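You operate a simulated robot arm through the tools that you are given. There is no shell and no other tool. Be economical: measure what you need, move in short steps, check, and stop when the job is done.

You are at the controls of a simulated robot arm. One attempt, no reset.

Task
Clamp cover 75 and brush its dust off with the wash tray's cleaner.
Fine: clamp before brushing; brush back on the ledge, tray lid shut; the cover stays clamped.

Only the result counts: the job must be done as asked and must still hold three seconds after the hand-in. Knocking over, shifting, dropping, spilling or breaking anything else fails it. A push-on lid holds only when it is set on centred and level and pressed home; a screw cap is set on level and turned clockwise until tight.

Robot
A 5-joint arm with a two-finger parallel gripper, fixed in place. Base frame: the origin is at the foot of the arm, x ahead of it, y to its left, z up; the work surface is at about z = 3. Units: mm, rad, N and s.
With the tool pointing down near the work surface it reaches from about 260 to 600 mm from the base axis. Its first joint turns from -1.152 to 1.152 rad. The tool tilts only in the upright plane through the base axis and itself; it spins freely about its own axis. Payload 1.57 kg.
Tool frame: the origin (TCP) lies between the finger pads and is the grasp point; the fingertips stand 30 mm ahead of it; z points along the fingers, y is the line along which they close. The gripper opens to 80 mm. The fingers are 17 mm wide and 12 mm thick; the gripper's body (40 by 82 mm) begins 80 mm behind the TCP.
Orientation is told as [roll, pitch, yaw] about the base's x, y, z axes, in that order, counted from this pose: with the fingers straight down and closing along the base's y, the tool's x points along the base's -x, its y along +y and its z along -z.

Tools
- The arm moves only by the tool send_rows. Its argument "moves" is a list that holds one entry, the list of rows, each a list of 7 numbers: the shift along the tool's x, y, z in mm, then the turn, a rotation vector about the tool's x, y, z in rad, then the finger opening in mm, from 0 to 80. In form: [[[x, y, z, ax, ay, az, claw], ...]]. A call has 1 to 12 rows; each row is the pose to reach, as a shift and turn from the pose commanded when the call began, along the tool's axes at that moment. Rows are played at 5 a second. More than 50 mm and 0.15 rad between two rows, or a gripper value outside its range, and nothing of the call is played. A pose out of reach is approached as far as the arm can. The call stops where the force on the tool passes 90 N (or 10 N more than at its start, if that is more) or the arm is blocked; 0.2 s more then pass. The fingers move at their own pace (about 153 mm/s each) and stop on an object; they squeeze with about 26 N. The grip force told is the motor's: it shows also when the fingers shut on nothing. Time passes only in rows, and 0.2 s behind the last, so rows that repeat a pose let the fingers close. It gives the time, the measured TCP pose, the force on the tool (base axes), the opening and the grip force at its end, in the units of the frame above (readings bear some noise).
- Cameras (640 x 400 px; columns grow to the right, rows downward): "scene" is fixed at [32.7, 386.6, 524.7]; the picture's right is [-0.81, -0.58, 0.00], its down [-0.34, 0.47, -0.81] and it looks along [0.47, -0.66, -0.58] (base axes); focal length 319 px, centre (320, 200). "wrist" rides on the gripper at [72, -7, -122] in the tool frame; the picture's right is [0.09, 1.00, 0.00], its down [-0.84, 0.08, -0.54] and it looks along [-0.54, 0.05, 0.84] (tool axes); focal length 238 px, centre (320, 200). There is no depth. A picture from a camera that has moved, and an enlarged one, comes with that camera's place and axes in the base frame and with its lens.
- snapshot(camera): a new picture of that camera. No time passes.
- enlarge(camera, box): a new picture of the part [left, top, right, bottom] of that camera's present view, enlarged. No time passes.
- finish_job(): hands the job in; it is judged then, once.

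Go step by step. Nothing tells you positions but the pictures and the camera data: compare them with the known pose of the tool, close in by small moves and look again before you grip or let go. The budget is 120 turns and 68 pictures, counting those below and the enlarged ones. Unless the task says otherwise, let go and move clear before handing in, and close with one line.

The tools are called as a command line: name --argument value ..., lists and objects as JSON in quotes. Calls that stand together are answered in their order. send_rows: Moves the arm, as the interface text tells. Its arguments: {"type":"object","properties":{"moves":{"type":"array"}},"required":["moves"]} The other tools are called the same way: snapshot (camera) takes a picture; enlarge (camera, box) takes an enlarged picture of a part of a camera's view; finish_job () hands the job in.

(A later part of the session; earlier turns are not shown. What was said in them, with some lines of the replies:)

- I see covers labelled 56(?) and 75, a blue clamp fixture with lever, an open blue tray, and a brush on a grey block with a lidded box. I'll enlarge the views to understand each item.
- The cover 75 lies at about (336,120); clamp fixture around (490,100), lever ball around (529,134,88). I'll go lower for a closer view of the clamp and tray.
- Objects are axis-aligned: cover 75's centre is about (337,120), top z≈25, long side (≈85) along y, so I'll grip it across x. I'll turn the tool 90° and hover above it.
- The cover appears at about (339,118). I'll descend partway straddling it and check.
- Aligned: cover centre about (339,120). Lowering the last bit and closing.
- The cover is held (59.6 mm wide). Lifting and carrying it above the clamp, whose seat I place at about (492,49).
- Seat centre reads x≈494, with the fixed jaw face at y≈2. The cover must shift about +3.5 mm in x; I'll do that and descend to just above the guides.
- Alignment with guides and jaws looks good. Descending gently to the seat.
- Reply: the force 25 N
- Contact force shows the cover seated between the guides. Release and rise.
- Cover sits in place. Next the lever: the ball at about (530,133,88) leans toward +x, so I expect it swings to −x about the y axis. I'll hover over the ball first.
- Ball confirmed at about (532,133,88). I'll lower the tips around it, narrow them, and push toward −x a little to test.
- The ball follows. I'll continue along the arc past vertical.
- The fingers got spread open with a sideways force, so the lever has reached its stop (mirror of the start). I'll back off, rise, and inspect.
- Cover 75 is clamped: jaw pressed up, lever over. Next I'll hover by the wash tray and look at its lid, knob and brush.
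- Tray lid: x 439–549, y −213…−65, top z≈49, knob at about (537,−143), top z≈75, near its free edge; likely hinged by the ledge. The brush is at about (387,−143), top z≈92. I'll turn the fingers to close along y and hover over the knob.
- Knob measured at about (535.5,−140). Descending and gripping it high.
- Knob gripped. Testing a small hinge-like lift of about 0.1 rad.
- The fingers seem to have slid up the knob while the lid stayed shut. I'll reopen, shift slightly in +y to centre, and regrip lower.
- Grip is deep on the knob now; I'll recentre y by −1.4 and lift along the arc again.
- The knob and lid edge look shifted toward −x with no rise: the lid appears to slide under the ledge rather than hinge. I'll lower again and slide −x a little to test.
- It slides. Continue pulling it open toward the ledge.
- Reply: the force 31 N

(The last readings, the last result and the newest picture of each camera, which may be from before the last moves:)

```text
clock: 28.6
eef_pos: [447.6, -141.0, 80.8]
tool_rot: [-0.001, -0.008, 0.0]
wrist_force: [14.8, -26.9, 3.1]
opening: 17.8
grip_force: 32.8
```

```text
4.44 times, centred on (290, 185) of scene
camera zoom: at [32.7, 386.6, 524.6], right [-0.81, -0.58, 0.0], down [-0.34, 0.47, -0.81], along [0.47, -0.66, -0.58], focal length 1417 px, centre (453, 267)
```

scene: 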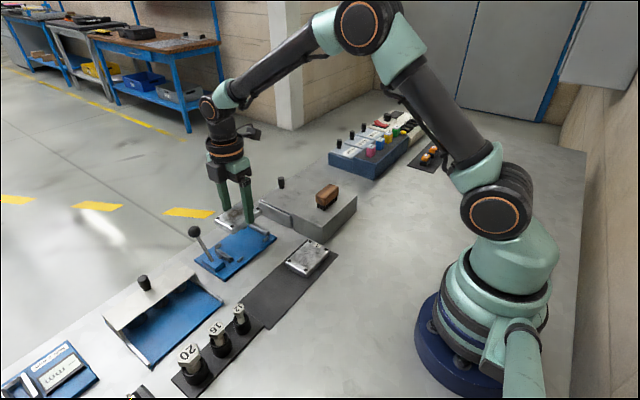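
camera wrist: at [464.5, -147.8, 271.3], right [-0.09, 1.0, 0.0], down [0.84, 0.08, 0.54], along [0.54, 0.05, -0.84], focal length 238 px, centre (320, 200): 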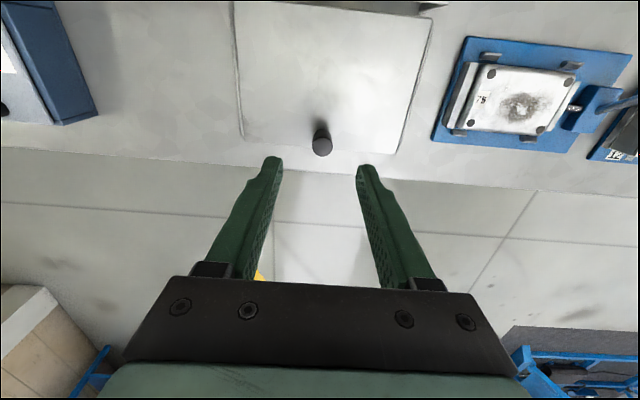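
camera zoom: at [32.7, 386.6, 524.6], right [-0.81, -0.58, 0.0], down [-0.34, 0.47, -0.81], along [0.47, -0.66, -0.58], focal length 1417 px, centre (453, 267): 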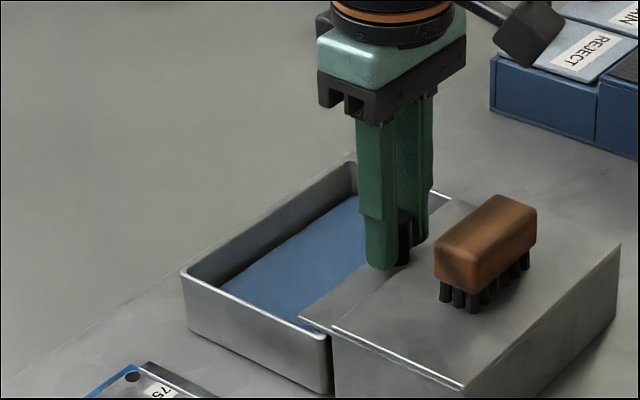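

The tray is open with blue cleaner visible. Release, rise, then turn the tool and go over the brush.

send_rows --moves '[[[0, 0, 0, 0, 0, 0, 36], [0, 0, 0, 0, 0, 0, 36], [0, 0, -40, 0, 0, 0, 36], [0, 0, -85, 0, 0, 0, 50]]]'

send_rows --moves '[[[5, 0, 0, 0, 0, -0.143, 60], [10, 0, 0, 0, 0, -0.286, 60], [15, 0, 0, 0, 0, -0.428, 60], [20, 0, 0, 0, 0, -0.571, 60], [25, 0, 0, 0, 0, -0.714, 60], [30, 0, 0, 0, 0, -0.857, 60], [35, 0, 0, 0, 0, -1.0, 60], [40, 0, 0, 0, 0, -1.142, 60], [45, 0, 0, 0, 0, -1.285, 60], [52, -1, 0, 0, 0, -1.428, 60], [60, -2, 0, 0, 0, -1.571, 60], [60, -2, 0, 0, 0, -1.571, 60]]]'

snapshot --camera "wrist"

```text
clock: 29.6
eef_pos: [446.8, -139.8, 164.3]
tool_rot: [0.0, -0.001, 0.0]
wrist_force: [0.1, 0.8, -0.5]
opening: 49.9
grip_force: 0.1
```

```text
clock: 32.2
eef_pos: [386.7, -140.5, 165.7]
tool_rot: [0.001, 0.001, 1.572]
wrist_force: [0.1, -0.4, 0.5]
opening: 59.7
grip_force: 0.0
```

```text
22 pictures are left
camera wrist: at [392.8, -211.4, 287.7], right [-1.0, -0.09, 0.0], down [-0.08, 0.84, 0.54], along [-0.05, 0.54, -0.84], focal length 238 px, centre (320, 200)
```

wrist: 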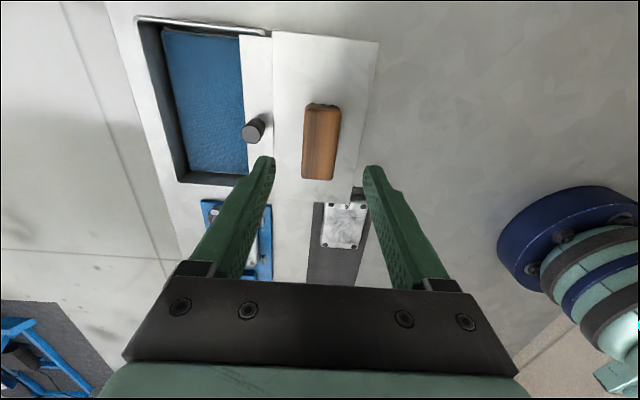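

Brush block centre about (386.5,−142), 28 wide × 63 long. Descend, straddle and grip it.

send_rows --moves '[[[1.5, 0, 30, 0, 0, 0, 56], [1.5, 0, 64, 0, 0, 0, 56], [1.5, 0, 64, 0, 0, 0, 56], [1.5, 0, 64, 0, 0, 0, 18], [1.5, 0, 64, 0, 0, 0, 18], [1.5, 0, 64, 0, 0, 0, 18]]]'

enlarge --camera "scene" --box '[270, 130, 390, 220]'

```text
clock: 33.6
eef_pos: [387.0, -141.9, 100.9]
tool_rot: [0.001, -0.001, 1.571]
wrist_force: [-0.2, 0.5, 0.4]
opening: 29.2
grip_force: 25.9
```

```text
4.44 times, centred on (330, 175) of scene
camera zoom: at [32.7, 386.6, 524.7], right [-0.81, -0.58, 0.0], down [-0.34, 0.47, -0.81], along [0.47, -0.66, -0.58], focal length 1417 px, centre (276, 311)
```

zoom: 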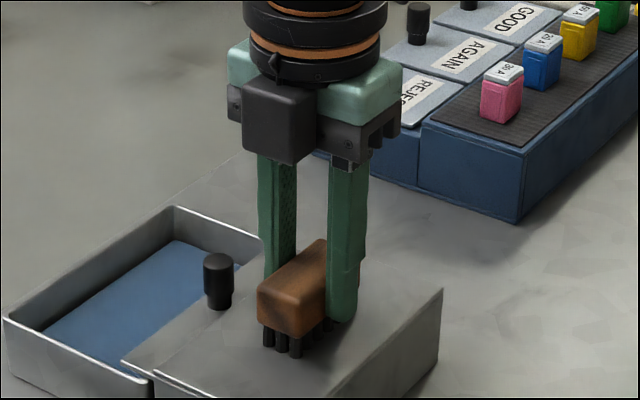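

Brush held. Lift, move over the open tray, and lower partway.

send_rows --moves '[[[0, 0, -20, 0, 0, 0, 18], [0, 0, -45, 0, 0, 0, 18], [0, -38, -45, 0, 0, 0, 18], [0, -76, -45, 0, 0, 0, 18], [-2, -113, -45, 0, 0, 0, 18], [-2, -113, -20, 0, 0, 0, 18], [-2, -113, 5, 0, 0, 0, 18], [-2, -113, 20, 0, 0, 0, 18]]]'

enlarge --camera "scene" --box '[230, 130, 350, 220]'

snapshot --camera "wrist"

```text
clock: 35.4
eef_pos: [499.1, -140.4, 80.7]
tool_rot: [0.0, 0.001, 1.571]
wrist_force: [0.3, -0.1, 0.0]
opening: 29.1
grip_force: 26.7
```

```text
4.44 times, centred on (290, 175) of scene
camera zoom: at [32.7, 386.6, 524.7], right [-0.81, -0.58, 0.0], down [-0.34, 0.47, -0.81], along [0.47, -0.66, -0.58], focal length 1417 px, centre (453, 311)
```

zoom: 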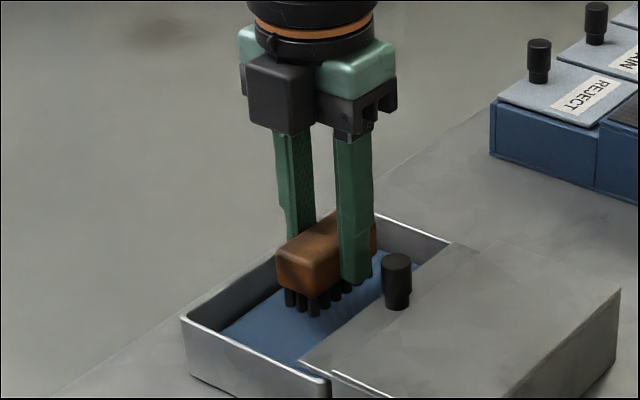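

```text
19 pictures are left
camera wrist: at [505.6, -211.2, 203.8], right [-1.0, -0.09, 0.0], down [-0.08, 0.84, 0.54], along [-0.05, 0.54, -0.84], focal length 238 px, centre (320, 200)
```

wrist: 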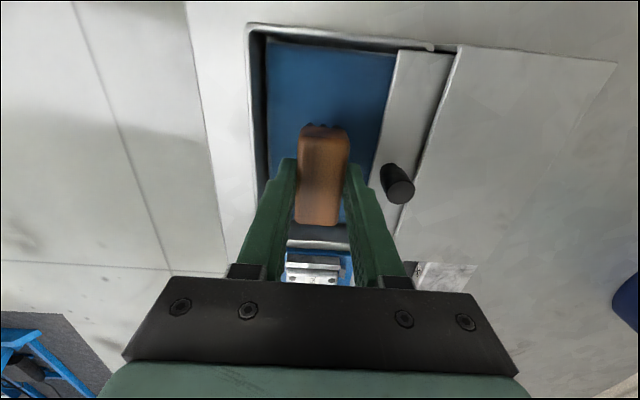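

send_rows --moves '[[[0, 0, 4, 0, 0, 0, 18], [0, 0, 8, 0, 0, 0, 18], [0, 0, 12, 0, 0, 0, 18]]]'

enlarge --camera "scene" --box '[250, 160, 330, 220]'

```text
clock: 36.2
eef_pos: [499.4, -141.1, 69.2]
tool_rot: [0.001, 0.0, 1.571]
wrist_force: [-0.4, -0.4, -0.6]
opening: 29.4
grip_force: 26.1
```

```text
6.67 times, centred on (290, 190) of scene
camera zoom: at [32.7, 386.6, 524.7], right [-0.81, -0.58, 0.0], down [-0.34, 0.47, -0.81], along [0.47, -0.66, -0.58], focal length 2125 px, centre (520, 267)
```

zoom: 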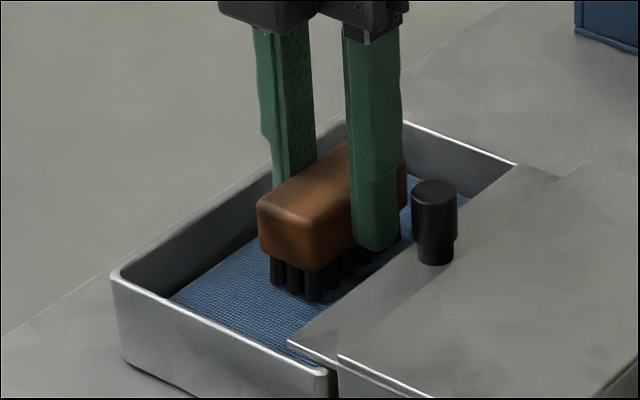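

The tray holds a wet pad; I'll press the bristles onto it in small steps.

send_rows --moves '[[[0, 0, 3, 0, 0, 0, 18], [0, 0, 6, 0, 0, 0, 18], [0, 0, 8, 0, 0, 0, 18]]]'

```text
clock: 37.0
eef_pos: [501.5, -142.1, 64.1]
tool_rot: [-0.006, 0.003, 1.57]
wrist_force: [-3.4, 1.3, 26.1]
opening: 29.3
grip_force: 25.4
```

Contact with about 26 N. I'll ease off slightly and rub a few strokes to wet the bristles, then lift.

send_rows --moves '[[[0, 0, -2, 0, 0, 0, 18], [8, 0, -2, 0, 0, 0, 18], [-8, 0, -2, 0, 0, 0, 18], [8, 0, -2, 0, 0, 0, 18], [0, 0, -2, 0, 0, 0, 18], [0, 0, -2, 0, 0, 0, 18], [0, 0, -20, 0, 0, 0, 18], [0, 0, -50, 0, 0, 0, 18], [0, 0, -90, 0, 0, 0, 18]]]'

enlarge --camera "scene" --box '[230, 100, 350, 190]'

```text
clock: 39.0
eef_pos: [501.1, -141.3, 151.8]
tool_rot: [0.002, 0.0, 1.57]
wrist_force: [0.0, 1.0, -0.7]
opening: 29.4
grip_force: 25.7
```

```text
4.44 times, centred on (290, 145) of scene
camera zoom: at [32.7, 386.6, 524.7], right [-0.81, -0.58, 0.0], down [-0.34, 0.47, -0.81], along [0.47, -0.66, -0.58], focal length 1417 px, centre (453, 444)
```

zoom: 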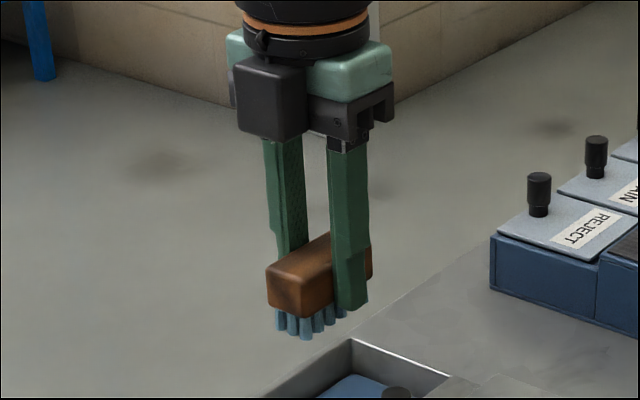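

The bristles are now blue (wet). Carry the brush over the clamped cover and lower to just above it.

send_rows --moves '[[[-40, 2, 0, 0, 0, 0, 18], [-80, 4, 0, 0, 0, 0, 18], [-120, 6, 0, 0, 0, 0, 18], [-160, 7, 0, 0, 0, 0, 18], [-193, 7, 0, 0, 0, 0, 18], [-193, 7, 30, 0, 0, 0, 18], [-193, 7, 60, 0, 0, 0, 18], [-193, 7, 75, 0, 0, 0, 18], [-193, 7, 75, 0, 0, 0, 18]]]'

enlarge --camera "scene" --box '[180, 190, 300, 280]'

enlarge --camera "wrist" --box '[220, 60, 420, 240]'

```text
clock: 41.0
eef_pos: [491.6, 50.5, 74.5]
tool_rot: [0.0, -0.001, 1.571]
wrist_force: [0.1, -0.3, -0.1]
opening: 29.2
grip_force: 25.7
```

```text
4.44 times, centred on (240, 235) of scene
camera zoom: at [32.7, 386.6, 524.7], right [-0.81, -0.58, 0.0], down [-0.34, 0.47, -0.81], along [0.47, -0.66, -0.58], focal length 1417 px, centre (676, 44)
```

zoom: 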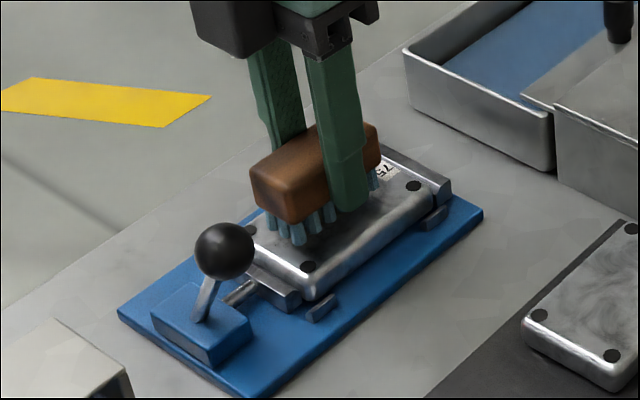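

```text
2.22 times, centred on (320, 150) of wrist
camera zoom: at [498.1, -20.2, 196.8], right [-1.0, -0.09, 0.0], down [-0.08, 0.84, 0.54], along [-0.05, 0.54, -0.84], focal length 530 px, centre (320, 311)
```

zoom: 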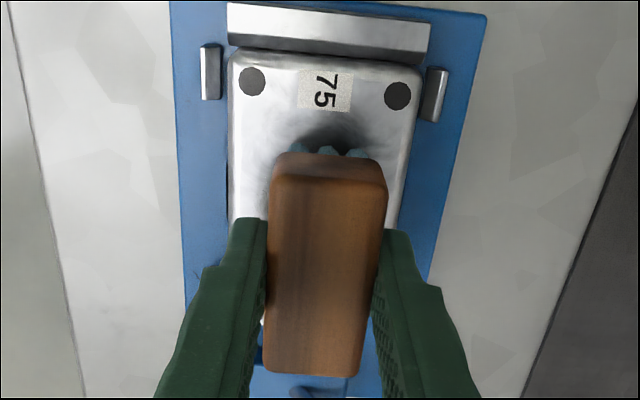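

Well placed above the cover. Lowering to contact.

send_rows --moves '[[[0, 0, 3, 0, 0, 0, 18], [0, 0, 5, 0, 0, 0, 18], [0, 0, 7, 0, 0, 0, 18]]]'

```text
clock: 41.8
eef_pos: [493.4, 52.7, 68.6]
tool_rot: [0.0, 0.0, 1.571]
wrist_force: [-0.4, -0.6, -0.3]
opening: 29.1
grip_force: 26.2
```

send_rows --moves '[[[0, 0, 1.5, 0, 0, 0, 18], [0, 0, 3, 0, 0, 0, 18]]]'

```text
clock: 42.4
eef_pos: [493.4, 52.9, 66.5]
tool_rot: [-0.001, 0.0, 1.57]
wrist_force: [-2.4, -1.3, 7.1]
opening: 29.0
grip_force: 26.1
```

Light contact (7 N). Now brushing strokes across x, then shifted along y.

send_rows --moves '[[[0, 9, 0.5, 0, 0, 0, 18], [0, 17, 0.5, 0, 0, 0, 18], [0, 5, 0.5, 0, 0, 0, 18], [0, -8, 0.5, 0, 0, 0, 18], [0, -17, 0.5, 0, 0, 0, 18], [0, -5, 0.5, 0, 0, 0, 18], [0, 8, 0.5, 0, 0, 0, 18], [0, 17, 0.5, 0, 0, 0, 18], [0, 5, 0.5, 0, 0, 0, 18], [0, -8, 0.5, 0, 0, 0, 18], [0, -17, 0.5, 0, 0, 0, 18], [0, 0, 0.5, 0, 0, 0, 18]]]'

send_rows --moves '[[[8, 0, 0, 0, 0, 0, 18], [8, 12, 0, 0, 0, 0, 18], [0, 12, 0, 0, 0, 0, 18], [-6, 12, 0, 0, 0, 0, 18], [-6, 0, 0, 0, 0, 0, 18], [-6, -12, 0, 0, 0, 0, 18], [0, -12, 0, 0, 0, 0, 18], [8, -12, 0, 0, 0, 0, 18], [8, 0, 0, 0, 0, 0, 18], [-6, 0, 0, 0, 0, 0, 18], [0, 0, 0, 0, 0, 0, 18], [0, 0, -20, 0, 0, 0, 18]]]'

send_rows --moves '[[[0, 0, -35, 0, 0, 0, 18], [35, 0, -65, 0, 0, 0, 18], [75, 0, -65, 0, 0, 0, 18], [110, 0, -65, 0, 0, 0, 18]]]'

enlarge --camera "scene" --box '[180, 190, 300, 280]'

```text
clock: 45.0
eef_pos: [493.7, 52.2, 66.7]
tool_rot: [-0.005, -0.001, 1.57]
wrist_force: [4.7, 0.0, 11.2]
opening: 29.1
grip_force: 26.1
```

```text
clock: 47.6
eef_pos: [491.2, 51.3, 84.0]
tool_rot: [0.002, -0.001, 1.571]
wrist_force: [-0.1, 0.0, -0.5]
opening: 29.1
grip_force: 26.8
```

```text
clock: 48.6
eef_pos: [493.5, -57.5, 152.1]
tool_rot: [0.001, -0.001, 1.571]
wrist_force: [-0.1, 0.1, -0.8]
opening: 29.4
grip_force: 25.4
```

```text
4.44 times, centred on (240, 235) of scene
camera zoom: at [32.7, 386.6, 524.7], right [-0.81, -0.58, 0.0], down [-0.34, 0.47, -0.81], along [0.47, -0.66, -0.58], focal length 1417 px, centre (676, 44)
```

zoom: 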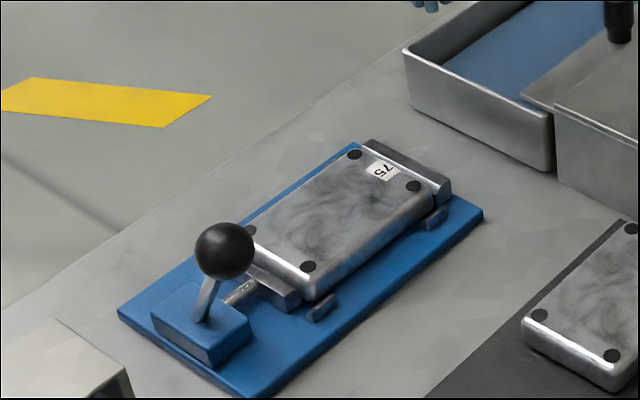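

The dust is gone and the cover is still clamped. Return the brush above its ledge spot.

send_rows --moves '[[[28, 35, 0, 0, 0, 0, 18], [56, 70, 0, 0, 0, 0, 18], [84.4, 106.5, 0, 0, 0, 0, 18], [84.4, 106.5, 25, 0, 0, 0, 18], [84.4, 106.5, 44, 0, 0, 0, 18], [84.4, 106.5, 47, 0, 0, 0, 18], [84.4, 106.5, 47, 0, 0, 0, 18]]]'

enlarge --camera "scene" --box '[270, 130, 390, 220]'

```text
clock: 50.2
eef_pos: [387.1, -141.9, 103.0]
tool_rot: [0.001, -0.001, 1.571]
wrist_force: [0.0, -0.6, -0.8]
opening: 29.1
grip_force: 26.6
```

```text
4.44 times, centred on (330, 175) of scene
camera zoom: at [32.7, 386.6, 524.7], right [-0.81, -0.58, 0.0], down [-0.34, 0.47, -0.81], along [0.47, -0.66, -0.58], focal length 1417 px, centre (276, 311)
```

zoom: 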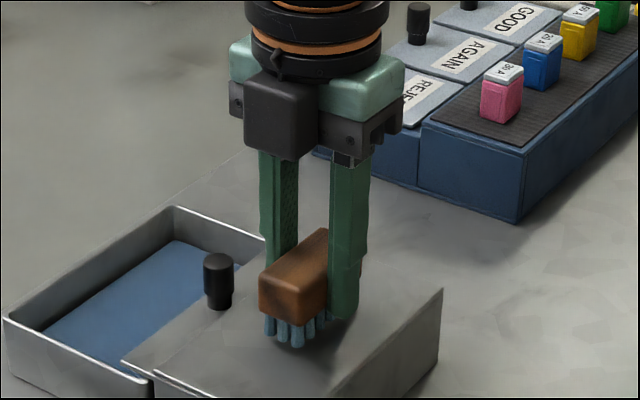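

send_rows --moves '[[[0, 0, 1, 0, 0, 0, 18], [0, 0, 2, 0, 0, 0, 18]]]'

```text
clock: 50.8
eef_pos: [385.7, -142.3, 101.4]
tool_rot: [0.002, -0.001, 1.57]
wrist_force: [-0.1, 0.0, 0.3]
opening: 29.4
grip_force: 26.2
```

send_rows --moves '[[[0, 0, 1, 0, 0, 0, 18], [0, 0, 2, 0, 0, 0, 18]]]'

```text
clock: 51.4
eef_pos: [386.0, -140.5, 99.3]
tool_rot: [0.001, -0.001, 1.57]
wrist_force: [0.1, 0.8, 0.4]
opening: 29.0
grip_force: 26.0
```

send_rows --moves '[[[0, 0, 1, 0, 0, 0, 18], [0, 0, 2, 0, 0, 0, 18], [0, 0, 3, 0, 0, 0, 18]]]'

```text
clock: 52.2
eef_pos: [385.7, -142.2, 96.6]
tool_rot: [0.002, 0.0, 1.573]
wrist_force: [0.0, -0.2, -1.0]
opening: 29.2
grip_force: 25.5
```

enlarge --camera "scene" --box '[300, 160, 370, 212]'

```text
7.69 times, centred on (335, 186) of scene
camera zoom: at [32.7, 386.6, 524.7], right [-0.81, -0.58, 0.0], down [-0.34, 0.47, -0.81], along [0.47, -0.66, -0.58], focal length 2452 px, centre (205, 308)
```

zoom: 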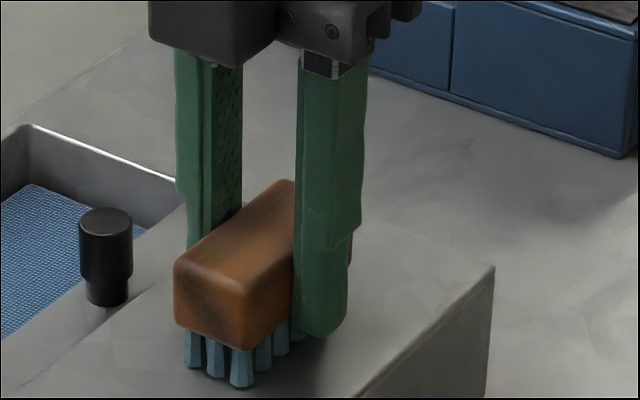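

send_rows --moves '[[[0, 0, 0.7, 0, 0, 0, 18], [0, 0, 1.4, 0, 0, 0, 18], [0, 0, 1.4, 0, 0, 0, 18]]]'

```text
clock: 53.0
eef_pos: [386.5, -142.1, 96.0]
tool_rot: [0.002, -0.001, 1.571]
wrist_force: [-1.2, 3.8, 7.1]
opening: 29.2
grip_force: 25.6
```

Contact with about 7 N: bristles are on the ledge. Opening gently and rising.

send_rows --moves '[[[0, 0, -0.5, 0, 0, 0, 31], [0, 0, -0.5, 0, 0, 0, 40], [0, 0, -0.5, 0, 0, 0, 50], [0, 0, -30, 0, 0, 0, 50], [0, 0, -70, 0, 0, 0, 50]]]'

enlarge --camera "scene" --box '[270, 130, 390, 220]'

```text
clock: 54.2
eef_pos: [384.4, -143.0, 165.4]
tool_rot: [0.0, 0.002, 1.572]
wrist_force: [0.2, 0.8, 0.0]
opening: 50.1
grip_force: 0.1
```

```text
4.44 times, centred on (330, 175) of scene
camera zoom: at [32.7, 386.6, 524.7], right [-0.81, -0.58, 0.0], down [-0.34, 0.47, -0.81], along [0.47, -0.66, -0.58], focal length 1417 px, centre (276, 311)
```

zoom: 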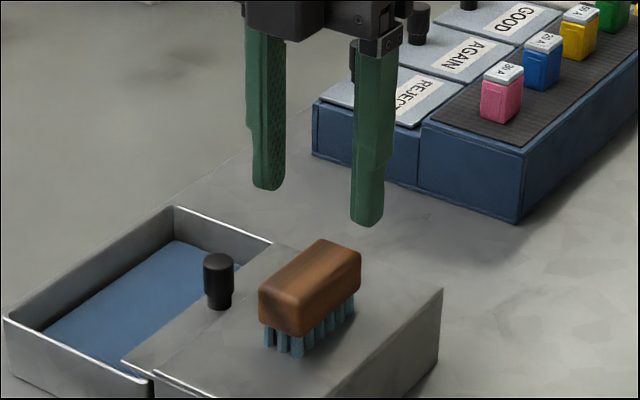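

Brush stands on the ledge. Now turn the fingers back to close along y and go over the knob to shut the lid.

send_rows --moves '[[[0, -5, 0, 0, 0, 0.143, 40], [0, -10, 0, 0, 0, 0.286, 40], [0, -15, 0, 0, 0, 0.428, 40], [0, -20, 0, 0, 0, 0.571, 40], [0, -25, 0, 0, 0, 0.714, 40], [0, -30, 0, 0, 0, 0.857, 40], [0, -35, 0, 0, 0, 1.0, 40], [0, -40, 0, 0, 0, 1.142, 40], [-1, -45, 0, 0, 0, 1.285, 40], [-2, -53, 0, 0, 0, 1.428, 40], [-2.5, -61, 0, 0, 0, 1.571, 40], [-2.5, -61, 0, 0, 0, 1.571, 40]]]'

snapshot --camera "wrist"

```text
clock: 56.8
eef_pos: [446.3, -138.2, 165.3]
tool_rot: [-0.001, 0.001, 0.0]
wrist_force: [-0.4, -0.4, -0.3]
opening: 40.1
grip_force: 0.1
```

```text
10 pictures are left
camera wrist: at [374.3, -144.1, 287.4], right [-0.09, 1.0, 0.0], down [0.84, 0.08, 0.54], along [0.54, 0.05, -0.84], focal length 238 px, centre (320, 200)
```

wrist: 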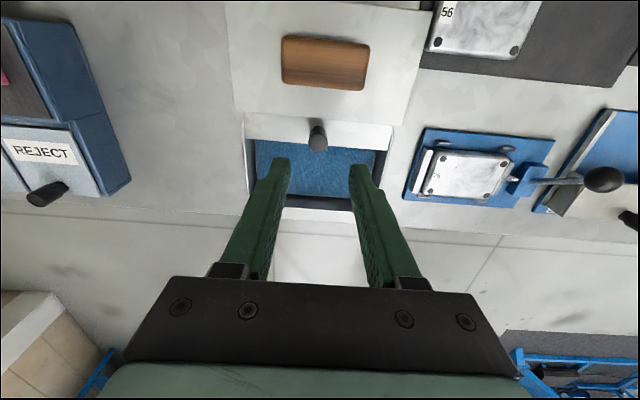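

Knob at about (447.7,−139.3). Lower, grip and slide +x to shut.

send_rows --moves '[[[-1, -1, 40, 0, 0, 0, 40], [-1, -1, 83, 0, 0, 0, 40], [-1, -1, 83, 0, 0, 0, 12], [-1, -1, 83, 0, 0, 0, 12], [-15, -1, 83, 0, 0, 0, 12], [-30, -1, 83, 0, 0, 0, 12], [-45, -1, 83, 0, 0, 0, 12], [-60, -1, 83, 0, 0, 0, 12], [-72, -1, 83, 0, 0, 0, 12], [-82, -1, 83, 0, 0, 0, 12]]]'

send_rows --moves '[[[-3, 0, 0, 0, 0, 0, 12], [-6, 0, 0, 0, 0, 0, 12], [-8, 0, 0, 0, 0, 0, 12]]]'

enlarge --camera "scene" --box '[230, 140, 350, 230]'

```text
clock: 59.0
eef_pos: [528.8, -139.9, 83.6]
tool_rot: [0.002, 0.002, 0.0]
wrist_force: [-0.3, -0.3, -17.7]
opening: 17.8
grip_force: 32.5
```

```text
clock: 59.8
eef_pos: [534.1, -139.7, 81.6]
tool_rot: [0.002, 0.008, -0.002]
wrist_force: [-18.7, 2.6, -7.2]
opening: 17.6
grip_force: 32.1
```

```text
4.44 times, centred on (290, 185) of scene
camera zoom: at [32.7, 386.6, 524.7], right [-0.81, -0.58, 0.0], down [-0.34, 0.47, -0.81], along [0.47, -0.66, -0.58], focal length 1417 px, centre (453, 267)
```

zoom: 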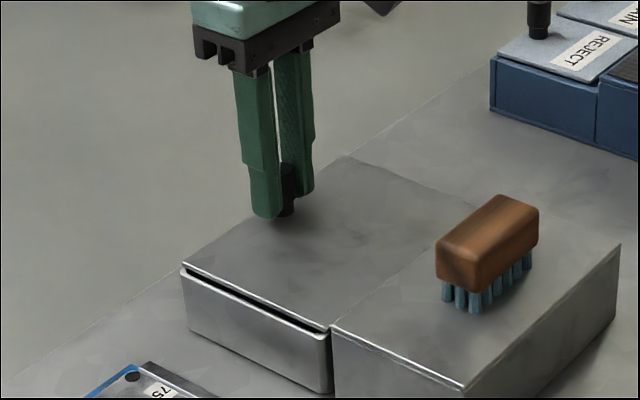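

The lid hit its stop (x reaction −19 N) and looks as at the start. Release and rise.

send_rows --moves '[[[-0.5, 0, 0, 0, 0, 0, 12], [-0.5, 0, 0, 0, 0, 0, 40], [-0.5, 0, 0, 0, 0, 0, 40], [0, 0, -40, 0, 0, 0, 40], [10, 0, -85, 0, 0, 0, 40], [30, 0, -115, 0, 0, 0, 40]]]'

enlarge --camera "scene" --box '[180, 140, 390, 290]'

snapshot --camera "wrist"

```text
clock: 61.2
eef_pos: [504.9, -139.6, 196.9]
tool_rot: [0.001, -0.001, 0.0]
wrist_force: [0.9, -0.2, -0.2]
opening: 40.3
grip_force: 0.0
```

```text
2.67 times, centred on (285, 215) of scene
camera zoom: at [32.7, 386.6, 524.7], right [-0.81, -0.58, 0.0], down [-0.34, 0.47, -0.81], along [0.47, -0.66, -0.58], focal length 850 px, centre (413, 160)
```

zoom: 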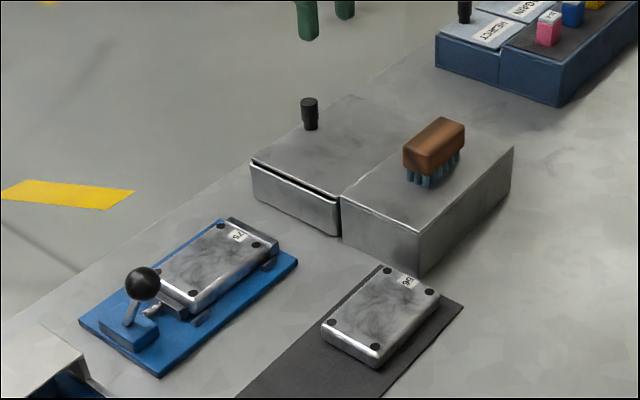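

```text
7 pictures are left
camera wrist: at [432.7, -145.7, 318.8], right [-0.09, 1.0, 0.0], down [0.84, 0.08, 0.54], along [0.54, 0.05, -0.84], focal length 238 px, centre (320, 200)
```

wrist: 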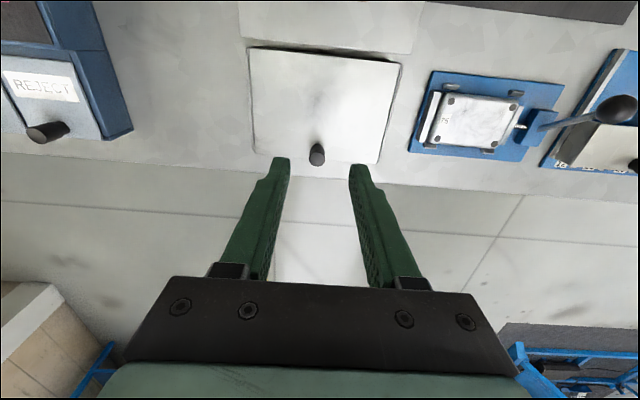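

The cover is clean and clamped, the brush is standing on the ledge, the lid is shut and the arm is clear. Handing in.

finish_job

```text
The job is handed in.
```

I clamped cover 75 and brushed its dust off with the wetted brush. The brush is back on the ledge, the tray lid is shut, and the cover is still clamped.
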